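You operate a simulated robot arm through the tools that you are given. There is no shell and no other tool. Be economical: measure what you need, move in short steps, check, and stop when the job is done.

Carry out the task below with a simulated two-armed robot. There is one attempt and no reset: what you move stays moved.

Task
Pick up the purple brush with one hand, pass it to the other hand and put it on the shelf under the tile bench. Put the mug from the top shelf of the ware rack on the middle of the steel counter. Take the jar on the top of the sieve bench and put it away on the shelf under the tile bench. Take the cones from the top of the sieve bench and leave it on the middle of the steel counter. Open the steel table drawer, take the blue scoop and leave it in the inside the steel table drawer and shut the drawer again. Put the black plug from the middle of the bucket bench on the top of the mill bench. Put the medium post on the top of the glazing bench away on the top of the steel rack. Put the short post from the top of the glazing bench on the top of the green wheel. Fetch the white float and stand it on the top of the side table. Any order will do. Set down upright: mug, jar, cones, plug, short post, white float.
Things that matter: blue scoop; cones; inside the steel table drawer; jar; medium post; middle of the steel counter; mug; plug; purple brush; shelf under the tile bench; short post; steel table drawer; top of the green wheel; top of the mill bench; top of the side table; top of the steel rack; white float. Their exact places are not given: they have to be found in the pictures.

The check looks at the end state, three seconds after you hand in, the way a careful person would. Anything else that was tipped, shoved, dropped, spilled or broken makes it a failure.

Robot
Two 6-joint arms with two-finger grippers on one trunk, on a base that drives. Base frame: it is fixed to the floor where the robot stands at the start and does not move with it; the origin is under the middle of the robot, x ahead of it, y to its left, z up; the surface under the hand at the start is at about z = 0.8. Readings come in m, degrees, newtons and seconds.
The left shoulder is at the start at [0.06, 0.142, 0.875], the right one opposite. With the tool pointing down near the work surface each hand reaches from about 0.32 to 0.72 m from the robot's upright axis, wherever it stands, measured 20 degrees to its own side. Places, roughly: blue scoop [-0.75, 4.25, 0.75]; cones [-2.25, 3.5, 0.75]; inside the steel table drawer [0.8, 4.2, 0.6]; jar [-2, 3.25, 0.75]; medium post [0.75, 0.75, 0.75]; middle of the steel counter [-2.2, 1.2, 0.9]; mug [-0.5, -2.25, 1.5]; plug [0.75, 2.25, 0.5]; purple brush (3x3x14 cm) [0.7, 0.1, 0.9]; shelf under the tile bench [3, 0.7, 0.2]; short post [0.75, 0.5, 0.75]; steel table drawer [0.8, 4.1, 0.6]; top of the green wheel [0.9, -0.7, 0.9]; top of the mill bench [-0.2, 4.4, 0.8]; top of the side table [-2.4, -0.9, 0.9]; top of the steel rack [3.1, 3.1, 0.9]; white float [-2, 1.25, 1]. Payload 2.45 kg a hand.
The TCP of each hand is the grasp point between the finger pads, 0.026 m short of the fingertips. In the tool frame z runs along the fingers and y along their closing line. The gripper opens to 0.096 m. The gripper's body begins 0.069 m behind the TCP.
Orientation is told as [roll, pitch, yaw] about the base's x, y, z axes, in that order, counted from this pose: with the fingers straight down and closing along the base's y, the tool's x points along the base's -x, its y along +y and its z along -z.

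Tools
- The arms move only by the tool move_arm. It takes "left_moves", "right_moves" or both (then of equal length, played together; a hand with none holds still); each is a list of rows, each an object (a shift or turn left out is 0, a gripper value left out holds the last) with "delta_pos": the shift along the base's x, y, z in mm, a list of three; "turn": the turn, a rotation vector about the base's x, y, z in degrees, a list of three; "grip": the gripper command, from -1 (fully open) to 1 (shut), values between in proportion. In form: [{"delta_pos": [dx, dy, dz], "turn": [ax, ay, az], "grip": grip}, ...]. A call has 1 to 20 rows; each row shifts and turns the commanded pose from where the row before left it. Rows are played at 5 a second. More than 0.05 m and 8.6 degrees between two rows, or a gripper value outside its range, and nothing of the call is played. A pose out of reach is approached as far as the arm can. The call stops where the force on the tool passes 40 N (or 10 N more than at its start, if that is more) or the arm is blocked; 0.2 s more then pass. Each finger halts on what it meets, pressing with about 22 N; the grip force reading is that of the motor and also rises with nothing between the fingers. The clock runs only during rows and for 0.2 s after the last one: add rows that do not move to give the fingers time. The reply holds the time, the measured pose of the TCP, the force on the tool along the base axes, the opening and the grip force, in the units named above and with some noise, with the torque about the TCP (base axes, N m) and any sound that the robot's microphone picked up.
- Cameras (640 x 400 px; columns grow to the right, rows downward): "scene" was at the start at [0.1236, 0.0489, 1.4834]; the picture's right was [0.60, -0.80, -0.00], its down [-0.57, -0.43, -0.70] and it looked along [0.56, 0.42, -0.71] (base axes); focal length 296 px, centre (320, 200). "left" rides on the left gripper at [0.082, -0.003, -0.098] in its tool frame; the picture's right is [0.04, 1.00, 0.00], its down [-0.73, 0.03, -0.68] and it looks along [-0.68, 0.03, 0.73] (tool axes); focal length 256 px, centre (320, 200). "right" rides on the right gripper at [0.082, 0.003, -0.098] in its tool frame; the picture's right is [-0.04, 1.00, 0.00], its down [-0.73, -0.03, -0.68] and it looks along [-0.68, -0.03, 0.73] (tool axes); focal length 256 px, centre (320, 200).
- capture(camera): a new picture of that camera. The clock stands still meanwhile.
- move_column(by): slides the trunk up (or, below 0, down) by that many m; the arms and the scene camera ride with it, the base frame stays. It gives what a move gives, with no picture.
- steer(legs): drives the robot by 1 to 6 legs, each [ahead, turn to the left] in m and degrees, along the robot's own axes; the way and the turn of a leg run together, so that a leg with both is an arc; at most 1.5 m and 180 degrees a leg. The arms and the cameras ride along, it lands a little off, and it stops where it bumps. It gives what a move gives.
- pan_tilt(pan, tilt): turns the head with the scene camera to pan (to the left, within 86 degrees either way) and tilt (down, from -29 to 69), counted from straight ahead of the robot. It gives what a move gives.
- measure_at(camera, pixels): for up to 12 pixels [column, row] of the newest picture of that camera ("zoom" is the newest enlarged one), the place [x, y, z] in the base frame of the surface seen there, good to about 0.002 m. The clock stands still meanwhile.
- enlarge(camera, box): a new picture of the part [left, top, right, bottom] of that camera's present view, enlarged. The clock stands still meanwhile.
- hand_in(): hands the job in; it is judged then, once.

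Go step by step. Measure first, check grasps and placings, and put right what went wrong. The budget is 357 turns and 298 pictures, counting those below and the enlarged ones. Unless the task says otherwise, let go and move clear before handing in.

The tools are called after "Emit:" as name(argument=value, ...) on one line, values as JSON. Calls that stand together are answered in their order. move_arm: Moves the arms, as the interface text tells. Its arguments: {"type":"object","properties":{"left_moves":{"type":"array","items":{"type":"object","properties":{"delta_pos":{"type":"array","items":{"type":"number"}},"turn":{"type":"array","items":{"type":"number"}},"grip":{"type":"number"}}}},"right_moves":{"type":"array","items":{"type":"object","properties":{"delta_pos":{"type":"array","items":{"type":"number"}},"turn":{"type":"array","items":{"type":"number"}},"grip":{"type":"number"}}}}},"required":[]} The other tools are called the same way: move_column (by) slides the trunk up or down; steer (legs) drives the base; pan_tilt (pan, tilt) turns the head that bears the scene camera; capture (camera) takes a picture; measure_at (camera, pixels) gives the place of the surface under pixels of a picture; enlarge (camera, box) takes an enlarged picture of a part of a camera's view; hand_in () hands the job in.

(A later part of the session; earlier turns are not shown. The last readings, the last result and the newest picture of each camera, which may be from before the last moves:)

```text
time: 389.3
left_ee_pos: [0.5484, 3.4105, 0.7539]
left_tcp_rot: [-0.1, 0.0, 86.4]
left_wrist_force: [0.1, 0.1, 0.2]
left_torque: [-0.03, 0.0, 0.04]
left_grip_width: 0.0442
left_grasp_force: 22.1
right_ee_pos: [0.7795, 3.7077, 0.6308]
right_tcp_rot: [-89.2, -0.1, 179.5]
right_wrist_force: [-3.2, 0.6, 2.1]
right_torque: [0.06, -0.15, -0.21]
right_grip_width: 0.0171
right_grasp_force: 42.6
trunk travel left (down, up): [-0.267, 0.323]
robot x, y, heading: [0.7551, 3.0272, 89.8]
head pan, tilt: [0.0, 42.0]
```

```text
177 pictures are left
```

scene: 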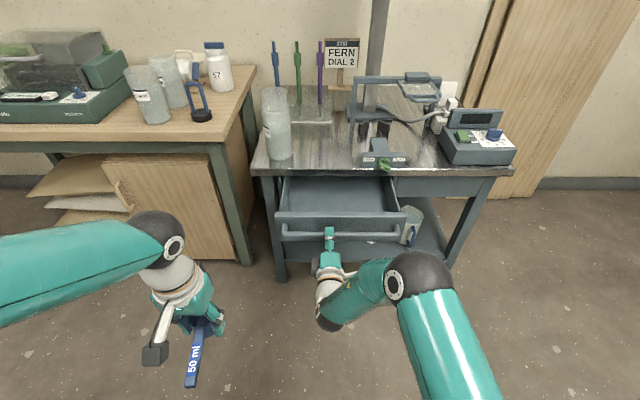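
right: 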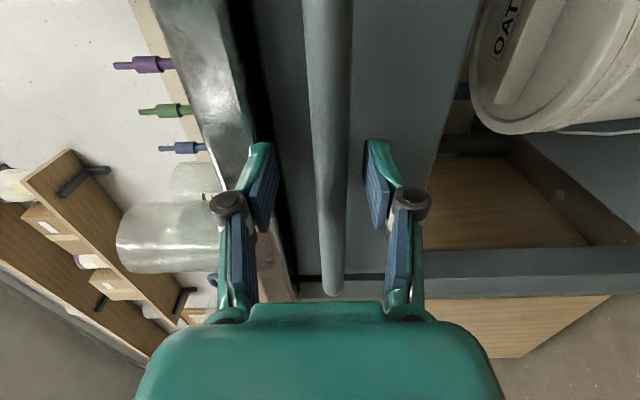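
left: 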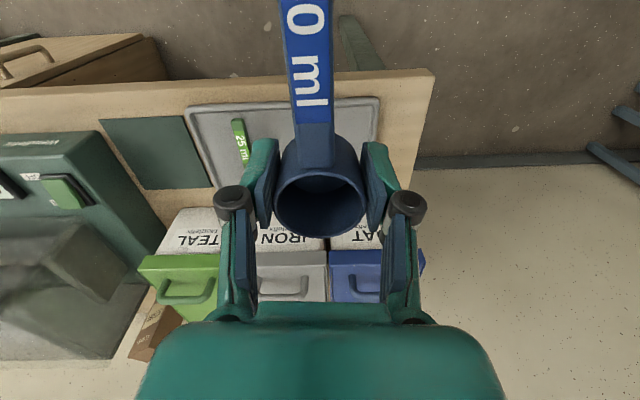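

Drawer open about 0.2 m. I measure its interior, then release the bar and move the right hand aside.

Emit:
measure_at(camera="scene", pixels=[[335, 195], [310, 205], [370, 205], [282, 205], [395, 200], [335, 214], [340, 179], [335, 222]])

Emit:
move_arm(right_moves=[{"grip": -0.1}, {}, {}, {"delta_pos": [0, -40, 0]}, {"delta_pos": [0, -40, 0]}, {"delta_pos": [40, -20, 0]}, {"delta_pos": [45, 0, 0]}, {"delta_pos": [45, 0, 0]}, {"delta_pos": [45, 0, 0]}, {"delta_pos": [45, 0, 0]}, {"delta_pos": [45, 0, 0]}, {"delta_pos": [45, 0, 0]}, {}])

Emit:
capture(camera="scene")

```text
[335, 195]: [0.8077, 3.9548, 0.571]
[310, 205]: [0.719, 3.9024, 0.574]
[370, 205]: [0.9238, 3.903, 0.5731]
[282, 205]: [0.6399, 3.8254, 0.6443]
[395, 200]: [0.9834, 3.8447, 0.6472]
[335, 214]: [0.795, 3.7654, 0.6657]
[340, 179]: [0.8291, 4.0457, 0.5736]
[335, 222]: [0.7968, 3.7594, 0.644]
```

```text
time: 392.1
left_ee_pos: [0.5491, 3.4112, 0.7538]
left_tcp_rot: [-0.2, -0.1, 86.3]
left_wrist_force: [0.1, -1.1, -0.4]
left_torque: [0.01, -0.01, 0.02]
left_grip_width: 0.0444
left_grasp_force: 22.1
right_ee_pos: [0.8622, 3.5483, 0.7023]
right_tcp_rot: [-88.8, 0.0, 178.6]
right_wrist_force: [0.7, -0.6, 0.5]
right_torque: [-0.01, 0.01, 0.02]
right_grip_width: 0.0529
right_grasp_force: 0.0
right hand out of reach, approached as far as the arm can: row 6, 7, 8, 9, 10, 11, 12
trunk travel left (down, up): [-0.267, 0.323]
robot x, y, heading: [0.7526, 3.0251, 89.8]
head pan, tilt: [0.0, 42.0]
```

```text
176 pictures are left
```

scene: 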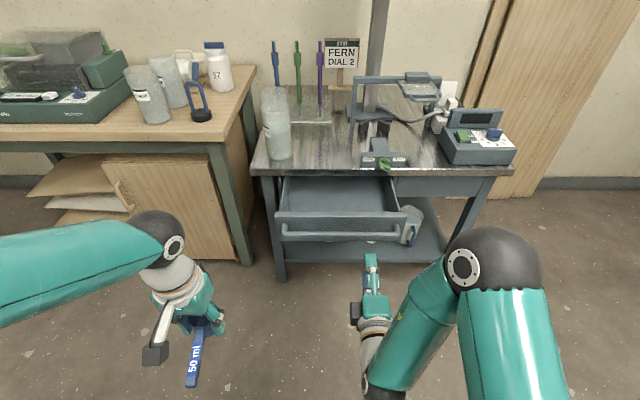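

Right hand is hampered sideways in this orientation; I pitch it back down and raise it, then yaw back.

Emit:
move_arm(right_moves=[{"delta_pos": [5, 0, 12], "turn": [-8.2, 0, 0]}, {"delta_pos": [5, 0, 12], "turn": [-8.2, 0, 0]}, {"delta_pos": [5, 0, 12], "turn": [-8.2, 0, 0]}, {"delta_pos": [5, 0, 12], "turn": [-8.2, 0, 0]}, {"delta_pos": [10, 0, 12], "turn": [-8.2, 0, 0]}, {"delta_pos": [10, 0, 12], "turn": [-8.2, 0, 0]}, {"delta_pos": [15, 0, 12], "turn": [-8.2, 0, 0]}, {"delta_pos": [15, 0, 12], "turn": [-8.2, 0, 0]}, {"delta_pos": [15, 0, 12], "turn": [-8.2, 0, 0]}, {"delta_pos": [15, 0, 12], "turn": [-8.2, 0, 0]}, {"delta_pos": [15, 0, 12], "turn": [-7, 0, 0]}, {"delta_pos": [15, 0, 0], "turn": [0, 0, -8]}, {"delta_pos": [15, 0, 0], "turn": [0, 0, -8]}, {"delta_pos": [15, -10, 0], "turn": [0, 0, -8]}, {"delta_pos": [15, -10, 0], "turn": [0, 0, -8]}, {"delta_pos": [15, -10, 0], "turn": [0, 0, -8]}, {"delta_pos": [0, -10, 0], "turn": [0, 0, -8]}, {"turn": [0, 0, -8]}, {"turn": [0, 0, -8]}, {}])

Emit:
capture(camera="scene")

```text
time: 396.3
left_ee_pos: [0.549, 3.4121, 0.7538]
left_tcp_rot: [0.0, -0.1, 86.4]
left_wrist_force: [0.3, -0.7, -0.8]
left_torque: [0.03, 0.0, -0.01]
left_grip_width: 0.0439
left_grasp_force: 21.7
right_ee_pos: [1.0515, 3.5043, 0.8352]
right_tcp_rot: [-0.1, 0.5, 115.7]
right_wrist_force: [-0.2, -0.5, -0.6]
right_torque: [0.04, -0.04, 0.05]
right_grip_width: 0.0526
right_grasp_force: 0.1
trunk travel left (down, up): [-0.267, 0.323]
robot x, y, heading: [0.7543, 3.03, 89.8]
head pan, tilt: [0.0, 42.0]
```

```text
175 pictures are left
```

scene: 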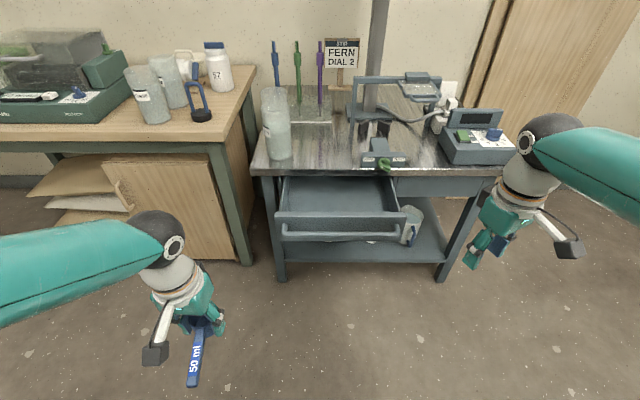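

I drive 0.25 m forward so the left hand can reach over the drawer.

Emit:
steer(legs=[[0.25, 0]])

Emit:
move_arm(left_moves=[{"delta_pos": [10, 5, 10], "turn": [0, 0, -8]}, {"delta_pos": [20, 10, 10], "turn": [0, 0, -8]}, {"delta_pos": [30, 15, 0], "turn": [0, 0, -8]}, {"delta_pos": [30, 25, 0], "turn": [0, 0, -8]}, {"delta_pos": [35, 30, 0], "turn": [0, 0, -8]}, {"delta_pos": [35, 35, 0], "turn": [0, 0, -8]}, {"delta_pos": [35, 35, 0], "turn": [0, 0, -8]}, {"delta_pos": [35, 30, 0]}, {"delta_pos": [20, 14, 0]}, {}])

Emit:
pan_tilt(pan=0, tilt=50)

Emit:
capture(camera="scene")

Emit:
capture(camera="left")

```text
time: 398.1
left_ee_pos: [0.547, 3.6639, 0.7535]
left_tcp_rot: [-0.1, -0.1, 86.7]
left_wrist_force: [0.0, 0.5, 0.0]
left_torque: [0.02, 0.01, -0.02]
left_grip_width: 0.044
left_grasp_force: 21.6
right_ee_pos: [1.0499, 3.7598, 0.8329]
right_tcp_rot: [0.0, 0.6, 116.2]
right_wrist_force: [-0.6, 0.8, 0.1]
right_torque: [0.02, 0.02, 0.02]
right_grip_width: 0.0528
right_grasp_force: 0.1
trunk travel left (down, up): [-0.267, 0.323]
robot x, y, heading: [0.7567, 3.2794, 90.4]
head pan, tilt: [0.0, 42.0]
```

```text
time: 400.3
left_ee_pos: [0.7942, 3.8662, 0.7743]
left_tcp_rot: [-0.2, 0.1, 30.5]
left_wrist_force: [0.3, 0.3, -0.9]
left_torque: [0.02, 0.03, 0.0]
left_grip_width: 0.0435
left_grasp_force: 21.6
right_ee_pos: [1.0497, 3.7601, 0.8342]
right_tcp_rot: [-0.2, 0.5, 116.1]
right_wrist_force: [-0.1, -0.8, -0.2]
right_torque: [-0.03, 0.04, 0.02]
right_grip_width: 0.0528
right_grasp_force: 0.0
trunk travel left (down, up): [-0.267, 0.323]
robot x, y, heading: [0.7573, 3.2864, 90.3]
head pan, tilt: [0.0, 42.0]
```

```text
time: 401.0
left_ee_pos: [0.7932, 3.866, 0.7757]
left_tcp_rot: [-0.1, -0.1, 30.6]
left_wrist_force: [0.7, 0.1, -1.0]
left_torque: [0.0, 0.01, -0.03]
left_grip_width: 0.0437
left_grasp_force: 22.0
right_ee_pos: [1.0497, 3.7592, 0.8356]
right_tcp_rot: [-0.1, 0.5, 116.1]
right_wrist_force: [0.5, -0.1, 0.1]
right_torque: [0.0, 0.02, 0.0]
right_grip_width: 0.0529
right_grasp_force: 0.1
trunk travel left (down, up): [-0.267, 0.323]
robot x, y, heading: [0.755, 3.2836, 90.0]
head pan, tilt: [0.0, 50.0]
```

```text
174 pictures are left
```

scene: 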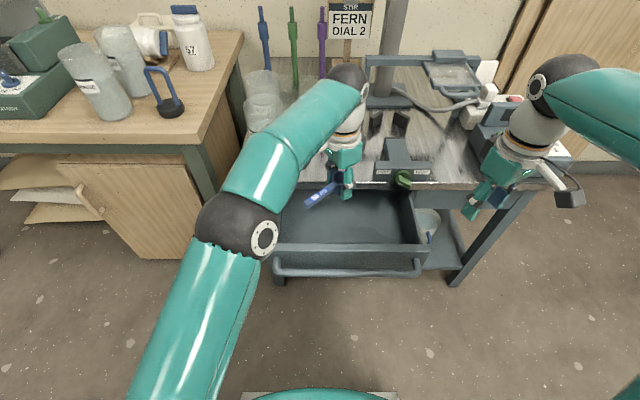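

```text
173 pictures are left
```

left: 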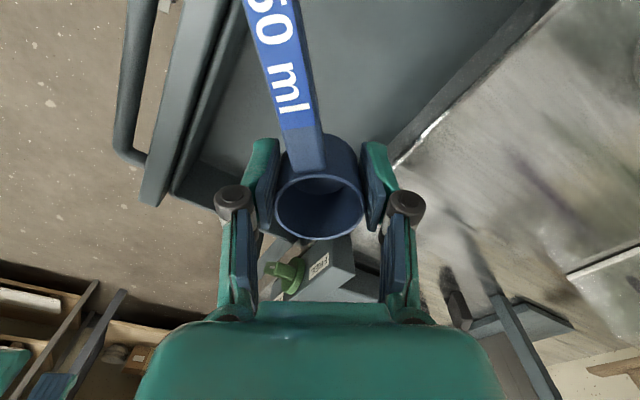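

Scoop is over the drawer. I shift 8 mm back from the table edge and lower to z≈0.612.

Emit:
move_arm(left_moves=[{"delta_pos": [0, -8, -25]}, {"delta_pos": [0, 0, -45]}, {"delta_pos": [0, 0, -45]}, {"delta_pos": [0, 0, -40]}, {"delta_pos": [0, 0, -8]}, {}])

Emit:
capture(camera="scene")

Emit:
capture(camera="left")

```text
time: 402.4
left_ee_pos: [0.7974, 3.8579, 0.6106]
left_tcp_rot: [-0.1, -0.1, 30.6]
left_wrist_force: [0.3, 0.2, -0.7]
left_torque: [0.01, 0.01, -0.04]
left_grip_width: 0.0439
left_grasp_force: 21.7
right_ee_pos: [1.0495, 3.76, 0.835]
right_tcp_rot: [-0.1, 0.4, 116.1]
right_wrist_force: [-0.4, 0.1, -0.3]
right_torque: [0.02, 0.03, 0.0]
right_grip_width: 0.053
right_grasp_force: 0.1
trunk travel left (down, up): [-0.267, 0.323]
robot x, y, heading: [0.7546, 3.2781, 90.2]
head pan, tilt: [0.0, 50.0]
```

```text
172 pictures are left
```

scene: 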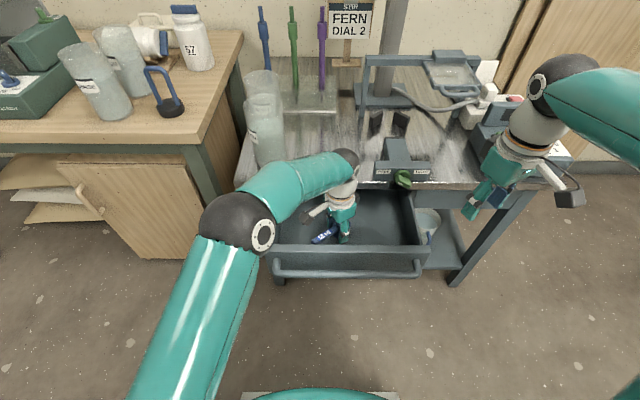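

```text
171 pictures are left
```

left: 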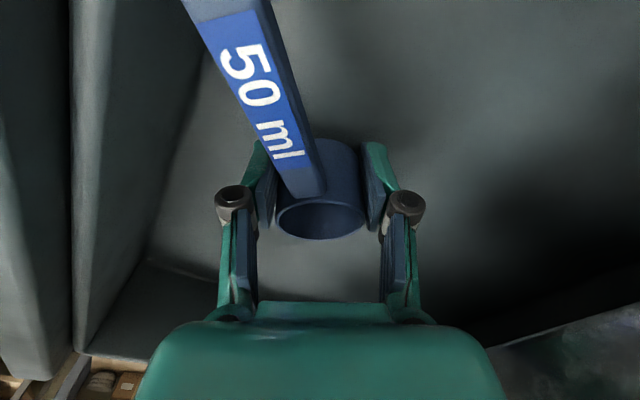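

I lower to contact and release.

Emit:
move_arm(left_moves=[{"delta_pos": [0, 0, -3]}, {"delta_pos": [0, 0, -2]}, {}])

```text
time: 403.2
left_ee_pos: [0.7968, 3.8571, 0.607]
left_tcp_rot: [-0.1, -0.1, 30.7]
left_wrist_force: [-0.9, 0.0, -0.8]
left_torque: [0.03, 0.02, -0.02]
left_grip_width: 0.0439
left_grasp_force: 21.9
right_ee_pos: [1.0505, 3.7592, 0.8339]
right_tcp_rot: [-0.1, 0.5, 116.2]
right_wrist_force: [0.5, -0.6, 0.5]
right_torque: [0.01, 0.03, 0.04]
right_grip_width: 0.0528
right_grasp_force: 0.1
trunk travel left (down, up): [-0.267, 0.323]
robot x, y, heading: [0.7493, 3.2833, 89.9]
head pan, tilt: [0.0, 50.0]
```

Emit:
move_arm(left_moves=[{"delta_pos": [0, 0, -2]}, {"delta_pos": [0, 0, -1.5]}, {}])

```text
time: 404.0
left_ee_pos: [0.7981, 3.8566, 0.6056]
left_tcp_rot: [0.1, -0.4, 30.6]
left_wrist_force: [0.6, 1.1, 17.7]
left_torque: [0.05, -0.34, -0.11]
left_grip_width: 0.0437
left_grasp_force: 21.7
right_ee_pos: [1.0496, 3.7583, 0.8357]
right_tcp_rot: [-0.2, 0.4, 116.1]
right_wrist_force: [0.5, -0.7, 0.8]
right_torque: [0.01, -0.01, -0.01]
right_grip_width: 0.0528
right_grasp_force: 0.1
trunk travel left (down, up): [-0.267, 0.323]
robot x, y, heading: [0.7512, 3.2799, 90.4]
head pan, tilt: [0.0, 50.0]
```

Contact. I open, raise the hand out, and pull it back over the front.

Emit:
move_arm(left_moves=[{"delta_pos": [0, 0, 1], "grip": -0.35}, {}, {}, {"delta_pos": [0, 0, 40]}, {"delta_pos": [0, 0, 45]}, {"delta_pos": [0, 0, 45]}, {"delta_pos": [0, 0, 45]}, {"delta_pos": [-40, -30, 0]}, {"delta_pos": [-40, -30, 0]}, {"delta_pos": [-40, -30, 0]}, {"delta_pos": [-40, -30, 0]}, {"delta_pos": [-20, -45, 0]}, {}])

Emit:
capture(camera="scene")

```text
time: 406.8
left_ee_pos: [0.6198, 3.6917, 0.7824]
left_tcp_rot: [-0.1, -0.1, 30.5]
left_wrist_force: [-0.2, 0.1, -0.1]
left_torque: [0.02, 0.0, 0.01]
left_grip_width: 0.0646
left_grasp_force: 0.1
right_ee_pos: [1.0508, 3.759, 0.8342]
right_tcp_rot: [-0.1, 0.5, 116.1]
right_wrist_force: [-0.3, -0.2, 0.3]
right_torque: [0.02, -0.02, 0.02]
right_grip_width: 0.0527
right_grasp_force: 0.0
trunk travel left (down, up): [-0.267, 0.323]
robot x, y, heading: [0.7527, 3.2796, 90.1]
head pan, tilt: [0.0, 50.0]
```

```text
170 pictures are left
```

scene: 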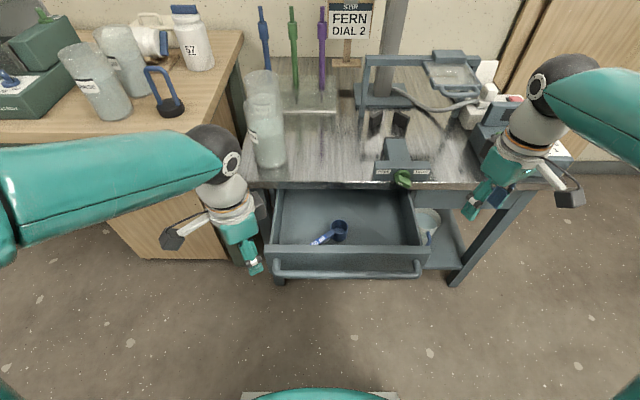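

The scoop lies in the drawer (330,233). I now close the left fist, orient it and put it in front of the bar to push.

Emit:
move_arm(left_moves=[{"delta_pos": [0, -35, 0], "turn": [0, 0, 8], "grip": 1}, {"delta_pos": [20, -35, 0], "turn": [0, 0, 8]}, {"delta_pos": [30, 0, 0], "turn": [0, 0, 8]}, {"delta_pos": [30, 0, 0], "turn": [0, 0, 8]}, {"delta_pos": [30, 0, 0], "turn": [0, 0, 8]}, {"delta_pos": [30, 0, 0], "turn": [0, 0, 8]}, {"delta_pos": [30, 0, -20], "turn": [0, 0, 8]}, {"delta_pos": [0, 0, -40]}, {"delta_pos": [0, 0, -40]}, {"delta_pos": [0, 0, -34]}, {}])

Emit:
capture(camera="scene")

Emit:
capture(camera="left")

```text
time: 409.2
left_ee_pos: [0.7891, 3.6212, 0.6466]
left_tcp_rot: [-0.1, 0.0, 86.6]
left_wrist_force: [-0.5, -0.8, -0.8]
left_torque: [-0.02, 0.03, -0.01]
left_grip_width: 0.0001
left_grasp_force: 21.7
right_ee_pos: [1.0489, 3.7597, 0.8361]
right_tcp_rot: [-0.1, 0.6, 116.1]
right_wrist_force: [0.1, 0.6, -0.3]
right_torque: [0.01, 0.01, -0.04]
right_grip_width: 0.0531
right_grasp_force: 0.1
trunk travel left (down, up): [-0.267, 0.323]
robot x, y, heading: [0.7543, 3.2873, 90.2]
head pan, tilt: [0.0, 50.0]
```

```text
169 pictures are left
```

scene: 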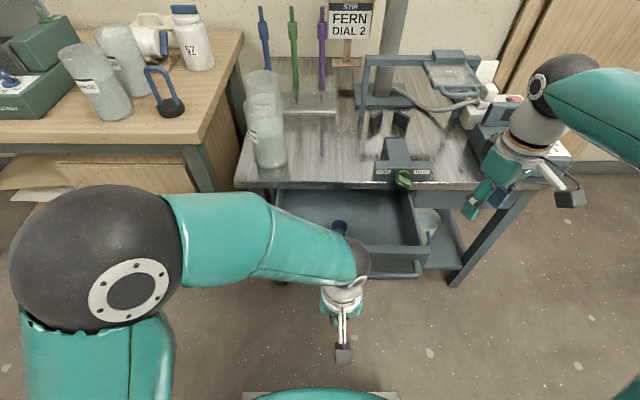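

```text
168 pictures are left
```

left: 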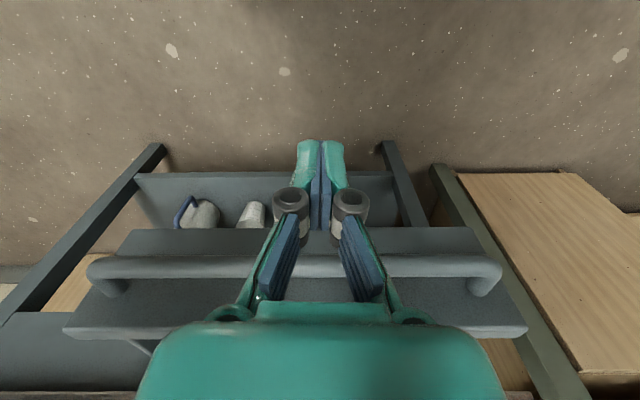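

I push the bar with the left fist in 20 mm rows.

Emit:
move_arm(left_moves=[{"delta_pos": [0, 30, 0]}, {"delta_pos": [0, 25, 0]}, {"delta_pos": [0, 20, 0]}, {"delta_pos": [0, 20, 0]}, {"delta_pos": [0, 20, 0]}, {"delta_pos": [0, 20, 0]}, {"delta_pos": [0, 20, 0]}, {"delta_pos": [0, 20, 0]}, {"delta_pos": [0, 20, 0]}, {"delta_pos": [0, 20, 0]}, {"delta_pos": [0, 20, 0]}, {"delta_pos": [0, 15, 0]}, {"delta_pos": [0, 15, 0]}, {}])

Emit:
capture(camera="scene")

```text
time: 412.2
left_ee_pos: [0.7875, 3.8847, 0.6446]
left_tcp_rot: [-0.1, 0.0, 86.7]
left_wrist_force: [-0.3, -0.5, -0.2]
left_torque: [-0.04, -0.03, 0.02]
left_grip_width: 0.0
left_grasp_force: 22.2
right_ee_pos: [1.0506, 3.7607, 0.8349]
right_tcp_rot: [0.0, 0.6, 116.2]
right_wrist_force: [0.3, -0.1, -0.2]
right_torque: [0.02, 0.01, -0.03]
right_grip_width: 0.053
right_grasp_force: 0.0
trunk travel left (down, up): [-0.267, 0.323]
robot x, y, heading: [0.7545, 3.2826, 90.0]
head pan, tilt: [0.0, 50.0]
```

```text
167 pictures are left
```

scene: 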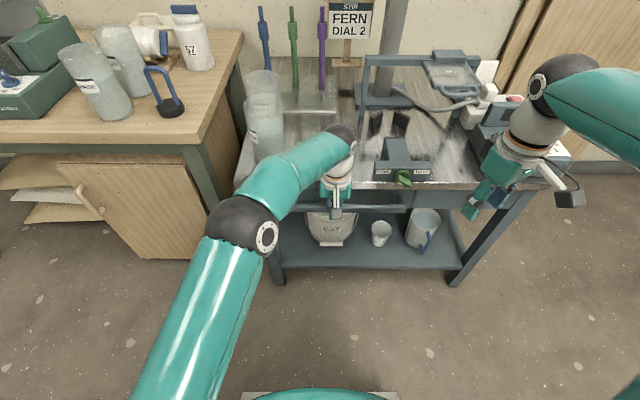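

Nearly closed. I push the last ~20 mm in small steps.

Emit:
move_arm(left_moves=[{"delta_pos": [0, 8, 0]}, {"delta_pos": [0, 6, 0]}, {"delta_pos": [0, 5, 0]}, {"delta_pos": [0, 5, 0]}, {}])

Emit:
enlarge(camera="scene", box=[230, 150, 450, 290])

```text
time: 413.3
left_ee_pos: [0.7868, 3.9017, 0.646]
left_tcp_rot: [0.3, 1.2, 86.4]
left_wrist_force: [-4.1, -13.4, 6.6]
left_torque: [-0.16, 0.12, 0.19]
left_grip_width: 0.0001
left_grasp_force: 21.7
right_ee_pos: [1.0487, 3.7585, 0.8356]
right_tcp_rot: [-0.1, 0.4, 116.1]
right_wrist_force: [0.2, -0.9, -0.4]
right_torque: [0.01, 0.0, 0.02]
right_grip_width: 0.0529
right_grasp_force: 0.0
trunk travel left (down, up): [-0.267, 0.323]
robot x, y, heading: [0.7551, 3.2797, 89.8]
head pan, tilt: [0.0, 50.0]
stopped in row 5 (left hand): the force on the tool passed its limit at 42 N (the readings are from after the stop); the commanded pose is now the measured one
```

```text
2.86 times, centred on (340, 220) of scene
```

zoom: 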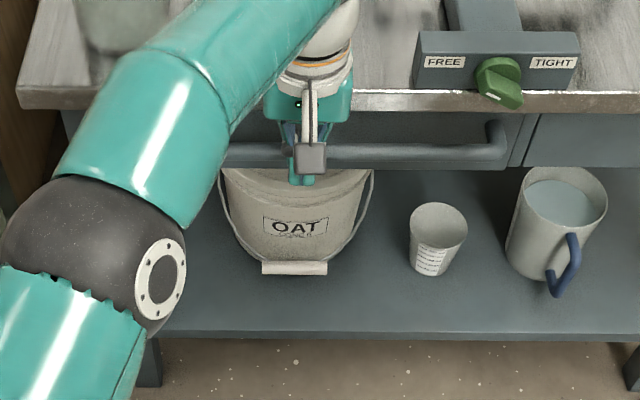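

Firm stop at 42 N: closed. I withdraw the hand and verify the bar's y.

Emit:
move_arm(left_moves=[{"delta_pos": [0, -40, 0]}, {"delta_pos": [0, -45, 0]}, {"delta_pos": [0, -45, 0]}, {"delta_pos": [0, -45, 10]}, {"delta_pos": [-30, -30, 20]}, {"delta_pos": [-40, -10, 20]}, {"delta_pos": [-40, 0, 20]}, {"delta_pos": [-40, 0, 20], "grip": -0.5}, {}])

Emit:
enlarge(camera="scene", box=[230, 150, 450, 290])

Emit:
measure_at(camera="zoom", pixels=[[300, 155], [400, 152], [200, 155], [450, 150], [300, 130]])

```text
time: 415.3
left_ee_pos: [0.6405, 3.6871, 0.73]
left_tcp_rot: [0.3, 1.0, 86.5]
left_wrist_force: [-0.5, -0.3, -0.9]
left_torque: [-0.02, -0.04, 0.0]
left_grip_width: 0.0723
left_grasp_force: 0.9
right_ee_pos: [1.0492, 3.76, 0.8352]
right_tcp_rot: [-0.1, 0.5, 116.1]
right_wrist_force: [-1.1, 0.6, -1.1]
right_torque: [0.02, 0.0, 0.0]
right_grip_width: 0.0526
right_grasp_force: 0.1
trunk travel left (down, up): [-0.267, 0.323]
robot x, y, heading: [0.7526, 3.2829, 90.2]
head pan, tilt: [0.0, 50.0]
```

```text
2.86 times, centred on (340, 220) of scene
```

zoom: 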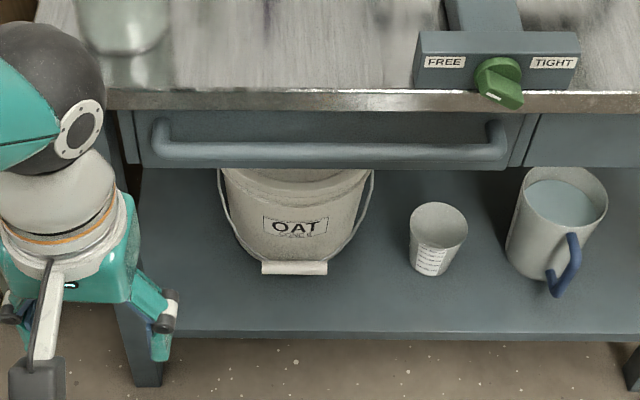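

```text
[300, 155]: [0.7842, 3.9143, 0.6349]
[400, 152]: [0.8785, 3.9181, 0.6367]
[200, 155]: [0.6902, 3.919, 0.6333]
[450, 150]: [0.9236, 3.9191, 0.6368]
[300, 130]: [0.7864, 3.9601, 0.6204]
```

Drawer shut (bar at 3.918). Next: the sieve bench to the west. I raise the column and drive towards x≈−1.2.

Emit:
steer(legs=[[-0.1, 0]])

Emit:
move_column(by=0.31)

Emit:
steer(legs=[[0, 45]])

Emit:
steer(legs=[[0, 45]])

Emit:
steer(legs=[[1.4, 0]])

Emit:
steer(legs=[[0.5, 0]])

Emit:
capture(camera="scene")

```text
time: 416.5
left_ee_pos: [0.6415, 3.5866, 0.7305]
left_tcp_rot: [0.2, 0.9, 86.6]
left_wrist_force: [-0.8, -1.4, -0.4]
left_torque: [0.03, 0.0, 0.0]
left_grip_width: 0.0718
left_grasp_force: 0.0
right_ee_pos: [1.0497, 3.6566, 0.836]
right_tcp_rot: [-0.2, 0.3, 116.1]
right_wrist_force: [-0.2, -0.5, -0.4]
right_torque: [0.0, 0.01, 0.01]
right_grip_width: 0.0526
right_grasp_force: 0.0
trunk travel left (down, up): [-0.267, 0.323]
robot x, y, heading: [0.7541, 3.1784, 90.2]
head pan, tilt: [0.0, 50.0]
```

```text
time: 419.5
left_ee_pos: [0.6416, 3.5864, 1.0418]
left_tcp_rot: [0.2, 0.9, 86.5]
left_wrist_force: [0.4, 0.6, 0.6]
left_torque: [0.0, 0.02, -0.03]
left_grip_width: 0.0721
left_grasp_force: 0.0
right_ee_pos: [1.0501, 3.6576, 1.1459]
right_tcp_rot: [-0.1, 0.5, 116.2]
right_wrist_force: [-1.0, -0.2, -0.5]
right_torque: [-0.04, 0.01, -0.02]
right_grip_width: 0.053
right_grasp_force: 0.1
trunk travel left (down, up): [-0.577, 0.013]
robot x, y, heading: [0.7515, 3.1833, 90.4]
head pan, tilt: [0.0, 50.0]
```

```text
time: 422.3
left_ee_pos: [0.3832, 3.3811, 1.0409]
left_tcp_rot: [0.1, 1.0, 132.6]
left_wrist_force: [-0.2, 0.6, 0.8]
left_torque: [-0.01, -0.02, -0.02]
left_grip_width: 0.072
left_grasp_force: 0.0
right_ee_pos: [0.6157, 3.7253, 1.1458]
right_tcp_rot: [-0.2, 0.5, 162.2]
right_wrist_force: [0.3, 0.3, 0.4]
right_torque: [-0.01, 0.0, 0.0]
right_grip_width: 0.0526
right_grasp_force: 0.0
trunk travel left (down, up): [-0.577, 0.013]
robot x, y, heading: [0.7739, 3.1999, 136.1]
head pan, tilt: [0.0, 50.0]
```

```text
time: 425.0
left_ee_pos: [0.3742, 3.0477, 1.042]
left_tcp_rot: [0.1, 1.0, 178.2]
left_wrist_force: [0.0, -0.2, -0.6]
left_torque: [0.02, -0.05, 0.03]
left_grip_width: 0.0718
left_grasp_force: 0.1
right_ee_pos: [0.2919, 3.454, 1.1463]
right_tcp_rot: [-0.1, 0.4, -152.4]
right_wrist_force: [-0.5, 0.1, 0.6]
right_torque: [0.0, 0.0, -0.02]
right_grip_width: 0.0527
right_grasp_force: 0.1
trunk travel left (down, up): [-0.577, 0.013]
robot x, y, heading: [0.7746, 3.2391, -179.0]
head pan, tilt: [0.0, 50.0]
```

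```text
time: 432.1
left_ee_pos: [-1.0195, 3.0465, 1.0417]
left_tcp_rot: [0.1, 1.0, 176.9]
left_wrist_force: [1.0, 0.9, 0.4]
left_torque: [0.01, -0.02, 0.0]
left_grip_width: 0.0719
left_grasp_force: 0.1
right_ee_pos: [-1.0929, 3.4557, 1.1468]
right_tcp_rot: [-0.1, 0.5, -153.7]
right_wrist_force: [-0.3, -0.6, -0.6]
right_torque: [-0.01, -0.03, 0.01]
right_grip_width: 0.053
right_grasp_force: 0.1
trunk travel left (down, up): [-0.577, 0.013]
robot x, y, heading: [-0.6132, 3.2255, 179.6]
head pan, tilt: [0.0, 50.0]
```

```text
time: 435.1
left_ee_pos: [-1.5195, 3.0475, 1.0421]
left_tcp_rot: [0.2, 1.0, 177.1]
left_wrist_force: [0.1, -0.1, -0.1]
left_torque: [0.0, -0.02, -0.01]
left_grip_width: 0.072
left_grasp_force: 0.0
right_ee_pos: [-1.5937, 3.4555, 1.1467]
right_tcp_rot: [-0.1, 0.6, -153.6]
right_wrist_force: [-0.9, 0.3, -0.2]
right_torque: [0.01, -0.01, 0.0]
right_grip_width: 0.0529
right_grasp_force: 0.0
trunk travel left (down, up): [-0.577, 0.013]
robot x, y, heading: [-1.1134, 3.228, 179.9]
head pan, tilt: [0.0, 50.0]
```

```text
164 pictures are left
```

scene: 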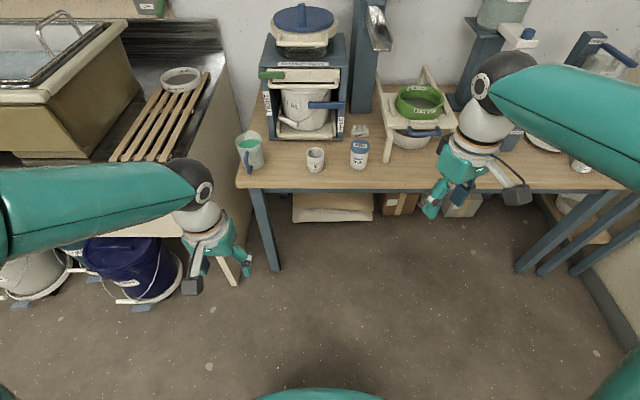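

The sieve bench is ahead. I enlarge to identify the jar (360,153) and the cones.

Emit:
enlarge(camera="scene", box=[230, 90, 430, 200])

Emit:
measure_at(camera="scene", pixels=[[360, 143], [360, 160], [316, 150], [316, 163], [250, 150], [415, 115], [320, 188], [360, 130], [385, 165], [520, 135]])

Emit:
pan_tilt(pan=-30, tilt=45)

Emit:
capture(camera="scene")

```text
3.20 times, centred on (330, 145) of scene
```

zoom: 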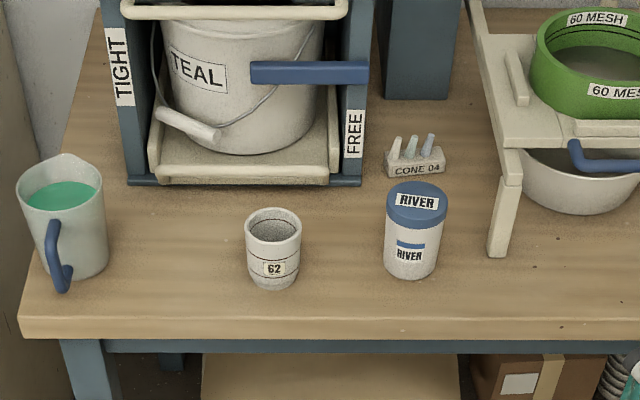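

```text
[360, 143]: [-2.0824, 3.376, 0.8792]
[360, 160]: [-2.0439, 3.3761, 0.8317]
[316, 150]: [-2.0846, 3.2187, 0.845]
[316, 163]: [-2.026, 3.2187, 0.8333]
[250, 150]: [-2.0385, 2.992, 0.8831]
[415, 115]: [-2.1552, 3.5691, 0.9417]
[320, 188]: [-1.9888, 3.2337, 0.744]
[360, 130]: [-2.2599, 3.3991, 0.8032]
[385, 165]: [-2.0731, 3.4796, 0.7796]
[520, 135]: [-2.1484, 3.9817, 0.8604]
```

```text
time: 436.0
left_ee_pos: [-1.5195, 3.0473, 1.0426]
left_tcp_rot: [0.2, 1.0, 176.9]
left_wrist_force: [0.3, 0.0, -0.6]
left_torque: [-0.02, -0.02, -0.03]
left_grip_width: 0.0721
left_grasp_force: 0.0
right_ee_pos: [-1.5923, 3.4571, 1.1483]
right_tcp_rot: [0.0, 0.3, -153.5]
right_wrist_force: [-0.4, 0.1, 0.1]
right_torque: [-0.01, 0.02, -0.04]
right_grip_width: 0.0527
right_grasp_force: 0.1
trunk travel left (down, up): [-0.577, 0.013]
robot x, y, heading: [-1.117, 3.231, 179.8]
head pan, tilt: [-30.0, 45.0]
```

```text
162 pictures are left
```

scene: 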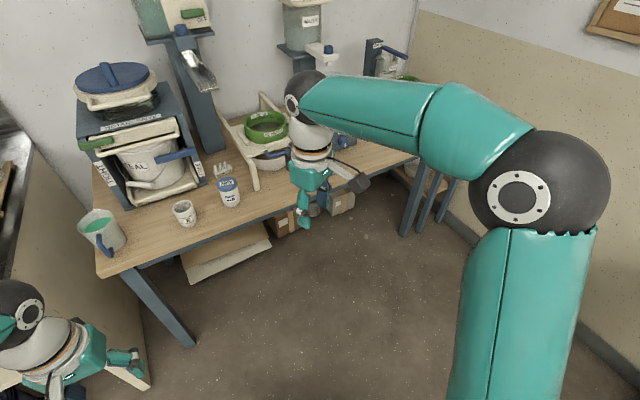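

RIVER jar (lidded) at (−2.065,3.376) and "CONE 04" block at (−2.26,3.40). I measure the surroundings of the cones.

Emit:
pan_tilt(pan=0, tilt=40)

Emit:
capture(camera="scene")

Emit:
enlarge(camera="scene", box=[260, 80, 460, 220])

```text
time: 436.9
left_ee_pos: [-1.5186, 3.0478, 1.0433]
left_tcp_rot: [0.2, 0.9, 176.9]
left_wrist_force: [-0.2, -0.3, 0.8]
left_torque: [0.03, 0.0, 0.04]
left_grip_width: 0.0724
left_grasp_force: 0.1
right_ee_pos: [-1.5904, 3.4561, 1.1483]
right_tcp_rot: [-0.1, 0.4, -153.6]
right_wrist_force: [-0.6, 0.2, -0.1]
right_torque: [0.0, 0.01, -0.03]
right_grip_width: 0.0526
right_grasp_force: 0.0
trunk travel left (down, up): [-0.577, 0.013]
robot x, y, heading: [-1.1136, 3.2297, 179.9]
head pan, tilt: [0.0, 40.0]
```

```text
161 pictures are left
```

scene: 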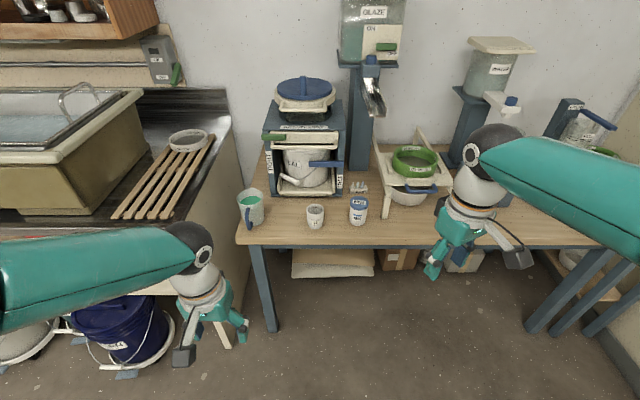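

```text
2.86 times, centred on (360, 150) of scene
```

zoom: 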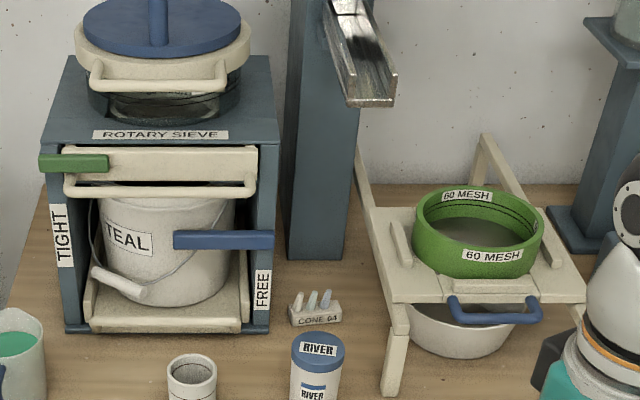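

Emit:
measure_at(camera="zoom", pixels=[[320, 255], [365, 100], [360, 40], [265, 130], [240, 180], [270, 310], [370, 180], [395, 300], [315, 320], [295, 320], [338, 318], [325, 298]])

Emit:
measure_at(camera="zoom", pixels=[[299, 300], [312, 300], [318, 345], [294, 350], [342, 350], [318, 335], [318, 365], [385, 330], [150, 100], [190, 360], [480, 195], [200, 240]])

```text
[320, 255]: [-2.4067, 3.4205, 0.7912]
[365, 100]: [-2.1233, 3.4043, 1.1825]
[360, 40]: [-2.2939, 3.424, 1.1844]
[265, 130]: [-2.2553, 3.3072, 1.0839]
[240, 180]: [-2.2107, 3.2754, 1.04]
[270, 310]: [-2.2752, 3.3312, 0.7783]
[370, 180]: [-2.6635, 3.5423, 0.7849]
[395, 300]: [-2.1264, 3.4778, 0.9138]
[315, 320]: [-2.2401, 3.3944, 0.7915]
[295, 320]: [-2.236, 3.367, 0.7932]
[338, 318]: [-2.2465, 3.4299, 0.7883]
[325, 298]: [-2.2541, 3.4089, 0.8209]
```

```text
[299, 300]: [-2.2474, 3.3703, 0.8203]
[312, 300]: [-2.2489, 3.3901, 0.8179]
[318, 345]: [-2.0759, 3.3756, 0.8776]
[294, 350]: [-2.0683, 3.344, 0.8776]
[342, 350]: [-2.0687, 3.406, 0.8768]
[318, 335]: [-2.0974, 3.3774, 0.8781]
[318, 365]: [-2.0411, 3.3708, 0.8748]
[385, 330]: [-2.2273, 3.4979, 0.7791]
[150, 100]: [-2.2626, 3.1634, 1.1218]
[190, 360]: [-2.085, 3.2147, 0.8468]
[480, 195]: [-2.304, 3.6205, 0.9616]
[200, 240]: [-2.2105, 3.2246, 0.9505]
```

Jar centre (−2.069,3.375), lid top 0.878; a chute hangs over the area at z≈1.16–1.18. I'll take the jar with the left hand approaching low from the front, and the cones with a tilted right hand. First reposition to about (−1.45,3.42).

Emit:
steer(legs=[[0, -30]])

Emit:
steer(legs=[[0.4, 0]])

Emit:
steer(legs=[[0, 30]])

Emit:
capture(camera="scene")

```text
time: 439.0
left_ee_pos: [-1.5523, 3.2761, 1.0428]
left_tcp_rot: [0.2, 0.9, 146.5]
left_wrist_force: [-0.3, 1.1, 0.4]
left_torque: [0.0, 0.01, 0.01]
left_grip_width: 0.0721
left_grasp_force: 0.0
right_ee_pos: [-1.4097, 3.6656, 1.1478]
right_tcp_rot: [-0.1, 0.4, 176.1]
right_wrist_force: [-0.5, -0.2, 0.1]
right_torque: [0.03, 0.01, -0.02]
right_grip_width: 0.0527
right_grasp_force: 0.0
trunk travel left (down, up): [-0.577, 0.013]
robot x, y, heading: [-1.1215, 3.2107, 149.5]
head pan, tilt: [0.0, 40.0]
```

```text
time: 441.6
left_ee_pos: [-1.9054, 3.4768, 1.0428]
left_tcp_rot: [0.1, 1.0, 147.2]
left_wrist_force: [-0.5, 0.1, -0.3]
left_torque: [-0.01, -0.01, 0.0]
left_grip_width: 0.0722
left_grasp_force: 0.0
right_ee_pos: [-1.7649, 3.8687, 1.149]
right_tcp_rot: [0.0, 0.5, 176.7]
right_wrist_force: [-0.2, 0.3, -1.0]
right_torque: [-0.04, 0.0, -0.03]
right_grip_width: 0.0524
right_grasp_force: 0.1
trunk travel left (down, up): [-0.577, 0.013]
robot x, y, heading: [-1.4719, 3.415, 149.9]
head pan, tilt: [0.0, 40.0]
```

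```text
time: 443.6
left_ee_pos: [-1.8758, 3.246, 1.0434]
left_tcp_rot: [0.2, 1.0, 178.1]
left_wrist_force: [-0.4, 0.5, -0.2]
left_torque: [0.0, 0.0, 0.03]
left_grip_width: 0.0721
left_grasp_force: 0.0
right_ee_pos: [-1.958, 3.653, 1.1491]
right_tcp_rot: [-0.1, 0.6, -152.3]
right_wrist_force: [0.6, -0.7, -0.1]
right_torque: [-0.02, 0.0, 0.02]
right_grip_width: 0.0525
right_grasp_force: 0.0
trunk travel left (down, up): [-0.577, 0.013]
robot x, y, heading: [-1.4695, 3.4348, -179.3]
head pan, tilt: [0.0, 40.0]
```

```text
159 pictures are left
```

scene: 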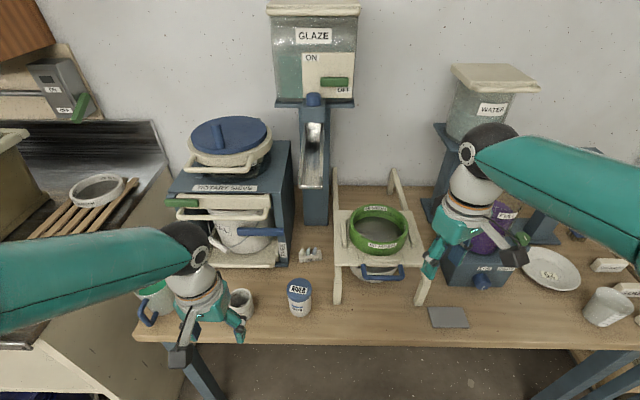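

Robot at (−1.47,3.435). I bring the left hand in front of the jar: y 3.375, z≈0.842, opened wide.

Emit:
move_arm(left_moves=[{"delta_pos": [5, 32, -15], "grip": -0.95}, {"delta_pos": [5, 32, -30]}, {"delta_pos": [5, 32, -30]}, {"delta_pos": [0, 33, -30]}, {"delta_pos": [0, 0, -45]}, {"delta_pos": [0, 0, -45]}, {"delta_pos": [0, 0, -6]}, {}])

Emit:
capture(camera="left")

Emit:
capture(camera="scene")

```text
time: 445.4
left_ee_pos: [-1.8608, 3.3752, 0.8408]
left_tcp_rot: [0.2, 1.0, 178.1]
left_wrist_force: [0.3, 0.4, -0.4]
left_torque: [-0.01, -0.01, 0.04]
left_grip_width: 0.0936
left_grasp_force: 0.0
right_ee_pos: [-1.9575, 3.6523, 1.1481]
right_tcp_rot: [0.0, 0.5, -152.3]
right_wrist_force: [0.2, 0.4, -0.2]
right_torque: [-0.02, -0.04, 0.0]
right_grip_width: 0.0528
right_grasp_force: 0.1
trunk travel left (down, up): [-0.577, 0.013]
robot x, y, heading: [-1.4735, 3.4357, -179.2]
head pan, tilt: [0.0, 40.0]
```

```text
158 pictures are left
```

left: 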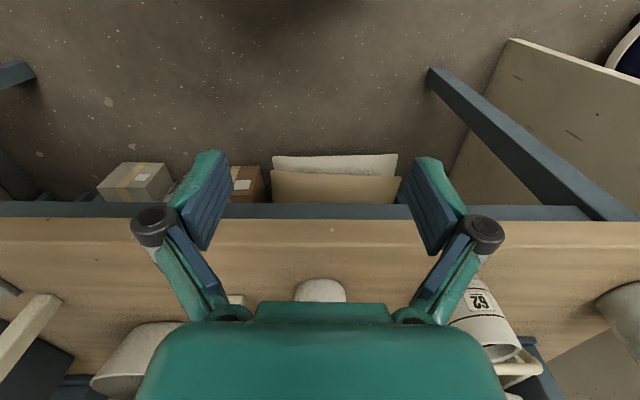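

```text
157 pictures are left
```

scene: 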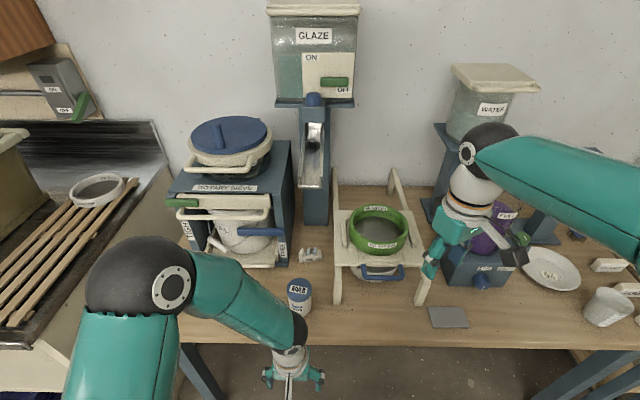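

The jar is centred ahead. I advance 205 mm in x at this height.

Emit:
move_arm(left_moves=[{"delta_pos": [-40, 0, 0]}, {"delta_pos": [-40, 0, 0]}, {"delta_pos": [-40, 0, 0]}, {"delta_pos": [-35, 0, 0]}, {"delta_pos": [-30, 0, 0]}, {"delta_pos": [-20, 0, 0]}, {}])

Emit:
capture(camera="left")

Emit:
capture(camera="scene")

```text
time: 447.0
left_ee_pos: [-2.0667, 3.3768, 0.8453]
left_tcp_rot: [0.1, 1.0, 178.0]
left_wrist_force: [0.3, -0.4, 0.4]
left_torque: [0.02, 0.01, 0.02]
left_grip_width: 0.0936
left_grasp_force: 0.1
right_ee_pos: [-1.955, 3.653, 1.149]
right_tcp_rot: [-0.1, 0.5, -152.3]
right_wrist_force: [-0.1, 0.1, -0.2]
right_torque: [-0.02, 0.01, 0.01]
right_grip_width: 0.0527
right_grasp_force: 0.0
trunk travel left (down, up): [-0.577, 0.013]
robot x, y, heading: [-1.4732, 3.4372, -179.4]
head pan, tilt: [0.0, 40.0]
```

```text
156 pictures are left
```

left: 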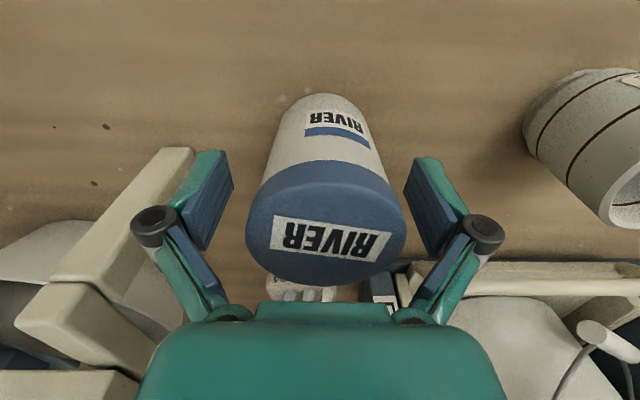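

```text
155 pictures are left
```

scene: 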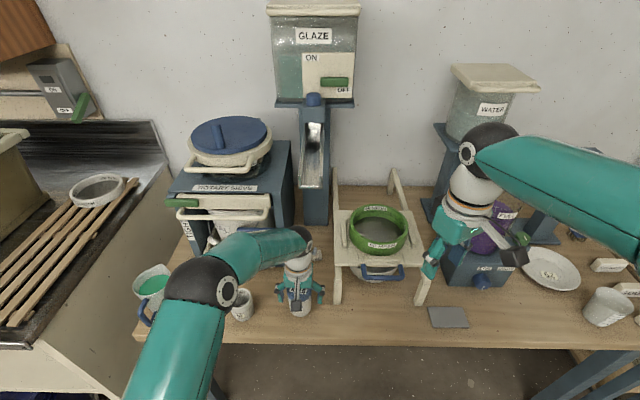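

The jar sits between the fingers. I lower 12 mm, close, lift 40 mm and draw back.

Emit:
move_arm(left_moves=[{"delta_pos": [0, 0, -12]}, {"grip": 1}, {}, {}, {}, {"delta_pos": [0, 0, 20]}, {"delta_pos": [0, 0, 20]}, {"delta_pos": [40, 0, 0]}, {"delta_pos": [45, 0, 0]}, {"delta_pos": [45, 0, 0]}, {"delta_pos": [45, -20, 10]}, {"delta_pos": [30, -30, 20]}, {"delta_pos": [0, -35, 30]}, {"delta_pos": [0, -35, 30]}, {}])

Emit:
capture(camera="scene")

Emit:
capture(camera="left")

```text
refused: row 11 steps farther than a row can; nothing moved
```

```text
154 pictures are left
```

scene: 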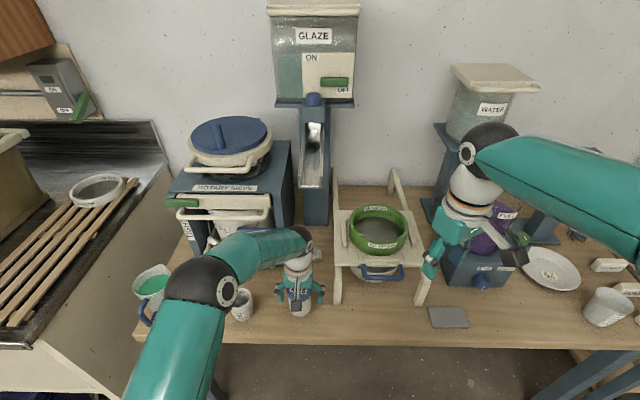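

```text
153 pictures are left
```

left: 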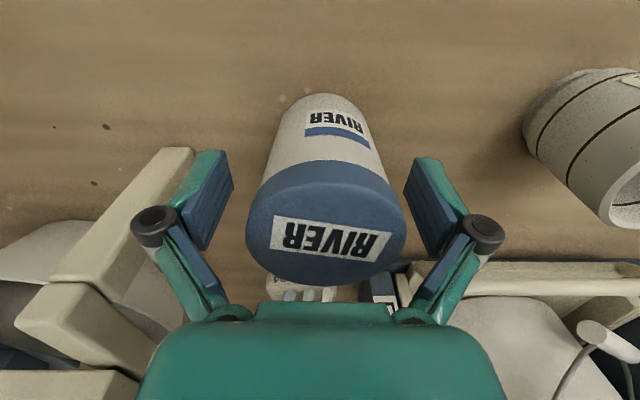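

One row was too long; nothing moved. I repeat with shorter rows.

Emit:
move_arm(left_moves=[{"delta_pos": [0, 0, -12]}, {"grip": 1}, {}, {}, {}, {"delta_pos": [0, 0, 20]}, {"delta_pos": [0, 0, 20]}, {"delta_pos": [40, 0, 0]}, {"delta_pos": [45, 0, 0]}, {"delta_pos": [45, 0, 0]}, {"delta_pos": [40, 0, 10]}, {"delta_pos": [20, -30, 20]}, {"delta_pos": [0, -35, 30]}, {"delta_pos": [0, -35, 30]}, {}])

Emit:
capture(camera="scene")

Emit:
capture(camera="left")

```text
time: 450.2
left_ee_pos: [-1.876, 3.2732, 0.9619]
left_tcp_rot: [0.2, 1.1, 178.1]
left_wrist_force: [0.5, 0.6, -3.9]
left_torque: [-0.02, -0.02, -0.01]
left_grip_width: 0.0654
left_grasp_force: 21.8
right_ee_pos: [-1.9579, 3.6546, 1.1482]
right_tcp_rot: [-0.2, 0.5, -152.3]
right_wrist_force: [-0.2, 0.0, 0.2]
right_torque: [-0.02, 0.0, 0.02]
right_grip_width: 0.0527
right_grasp_force: 0.1
trunk travel left (down, up): [-0.577, 0.013]
robot x, y, heading: [-1.4726, 3.437, -179.3]
head pan, tilt: [0.0, 40.0]
```

```text
152 pictures are left
```

scene: 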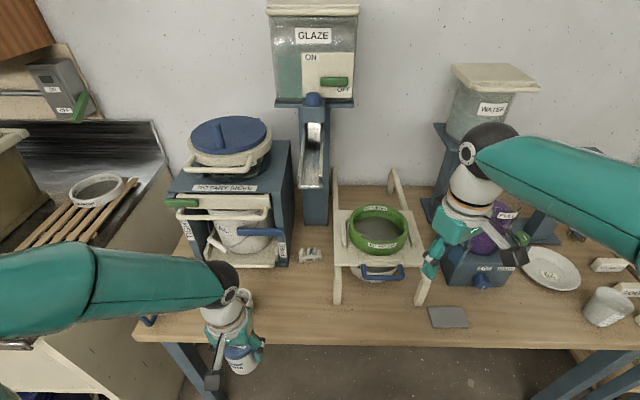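

```text
151 pictures are left
```

left: 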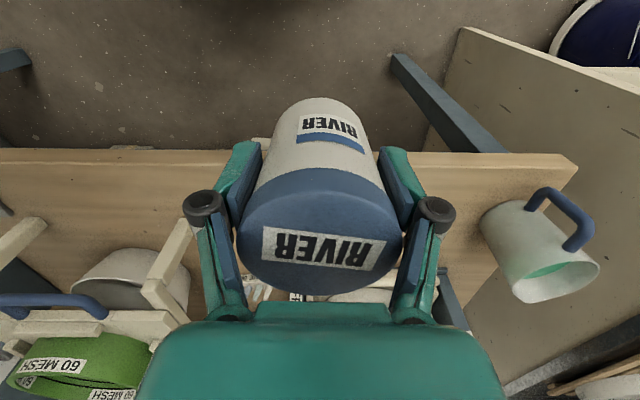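

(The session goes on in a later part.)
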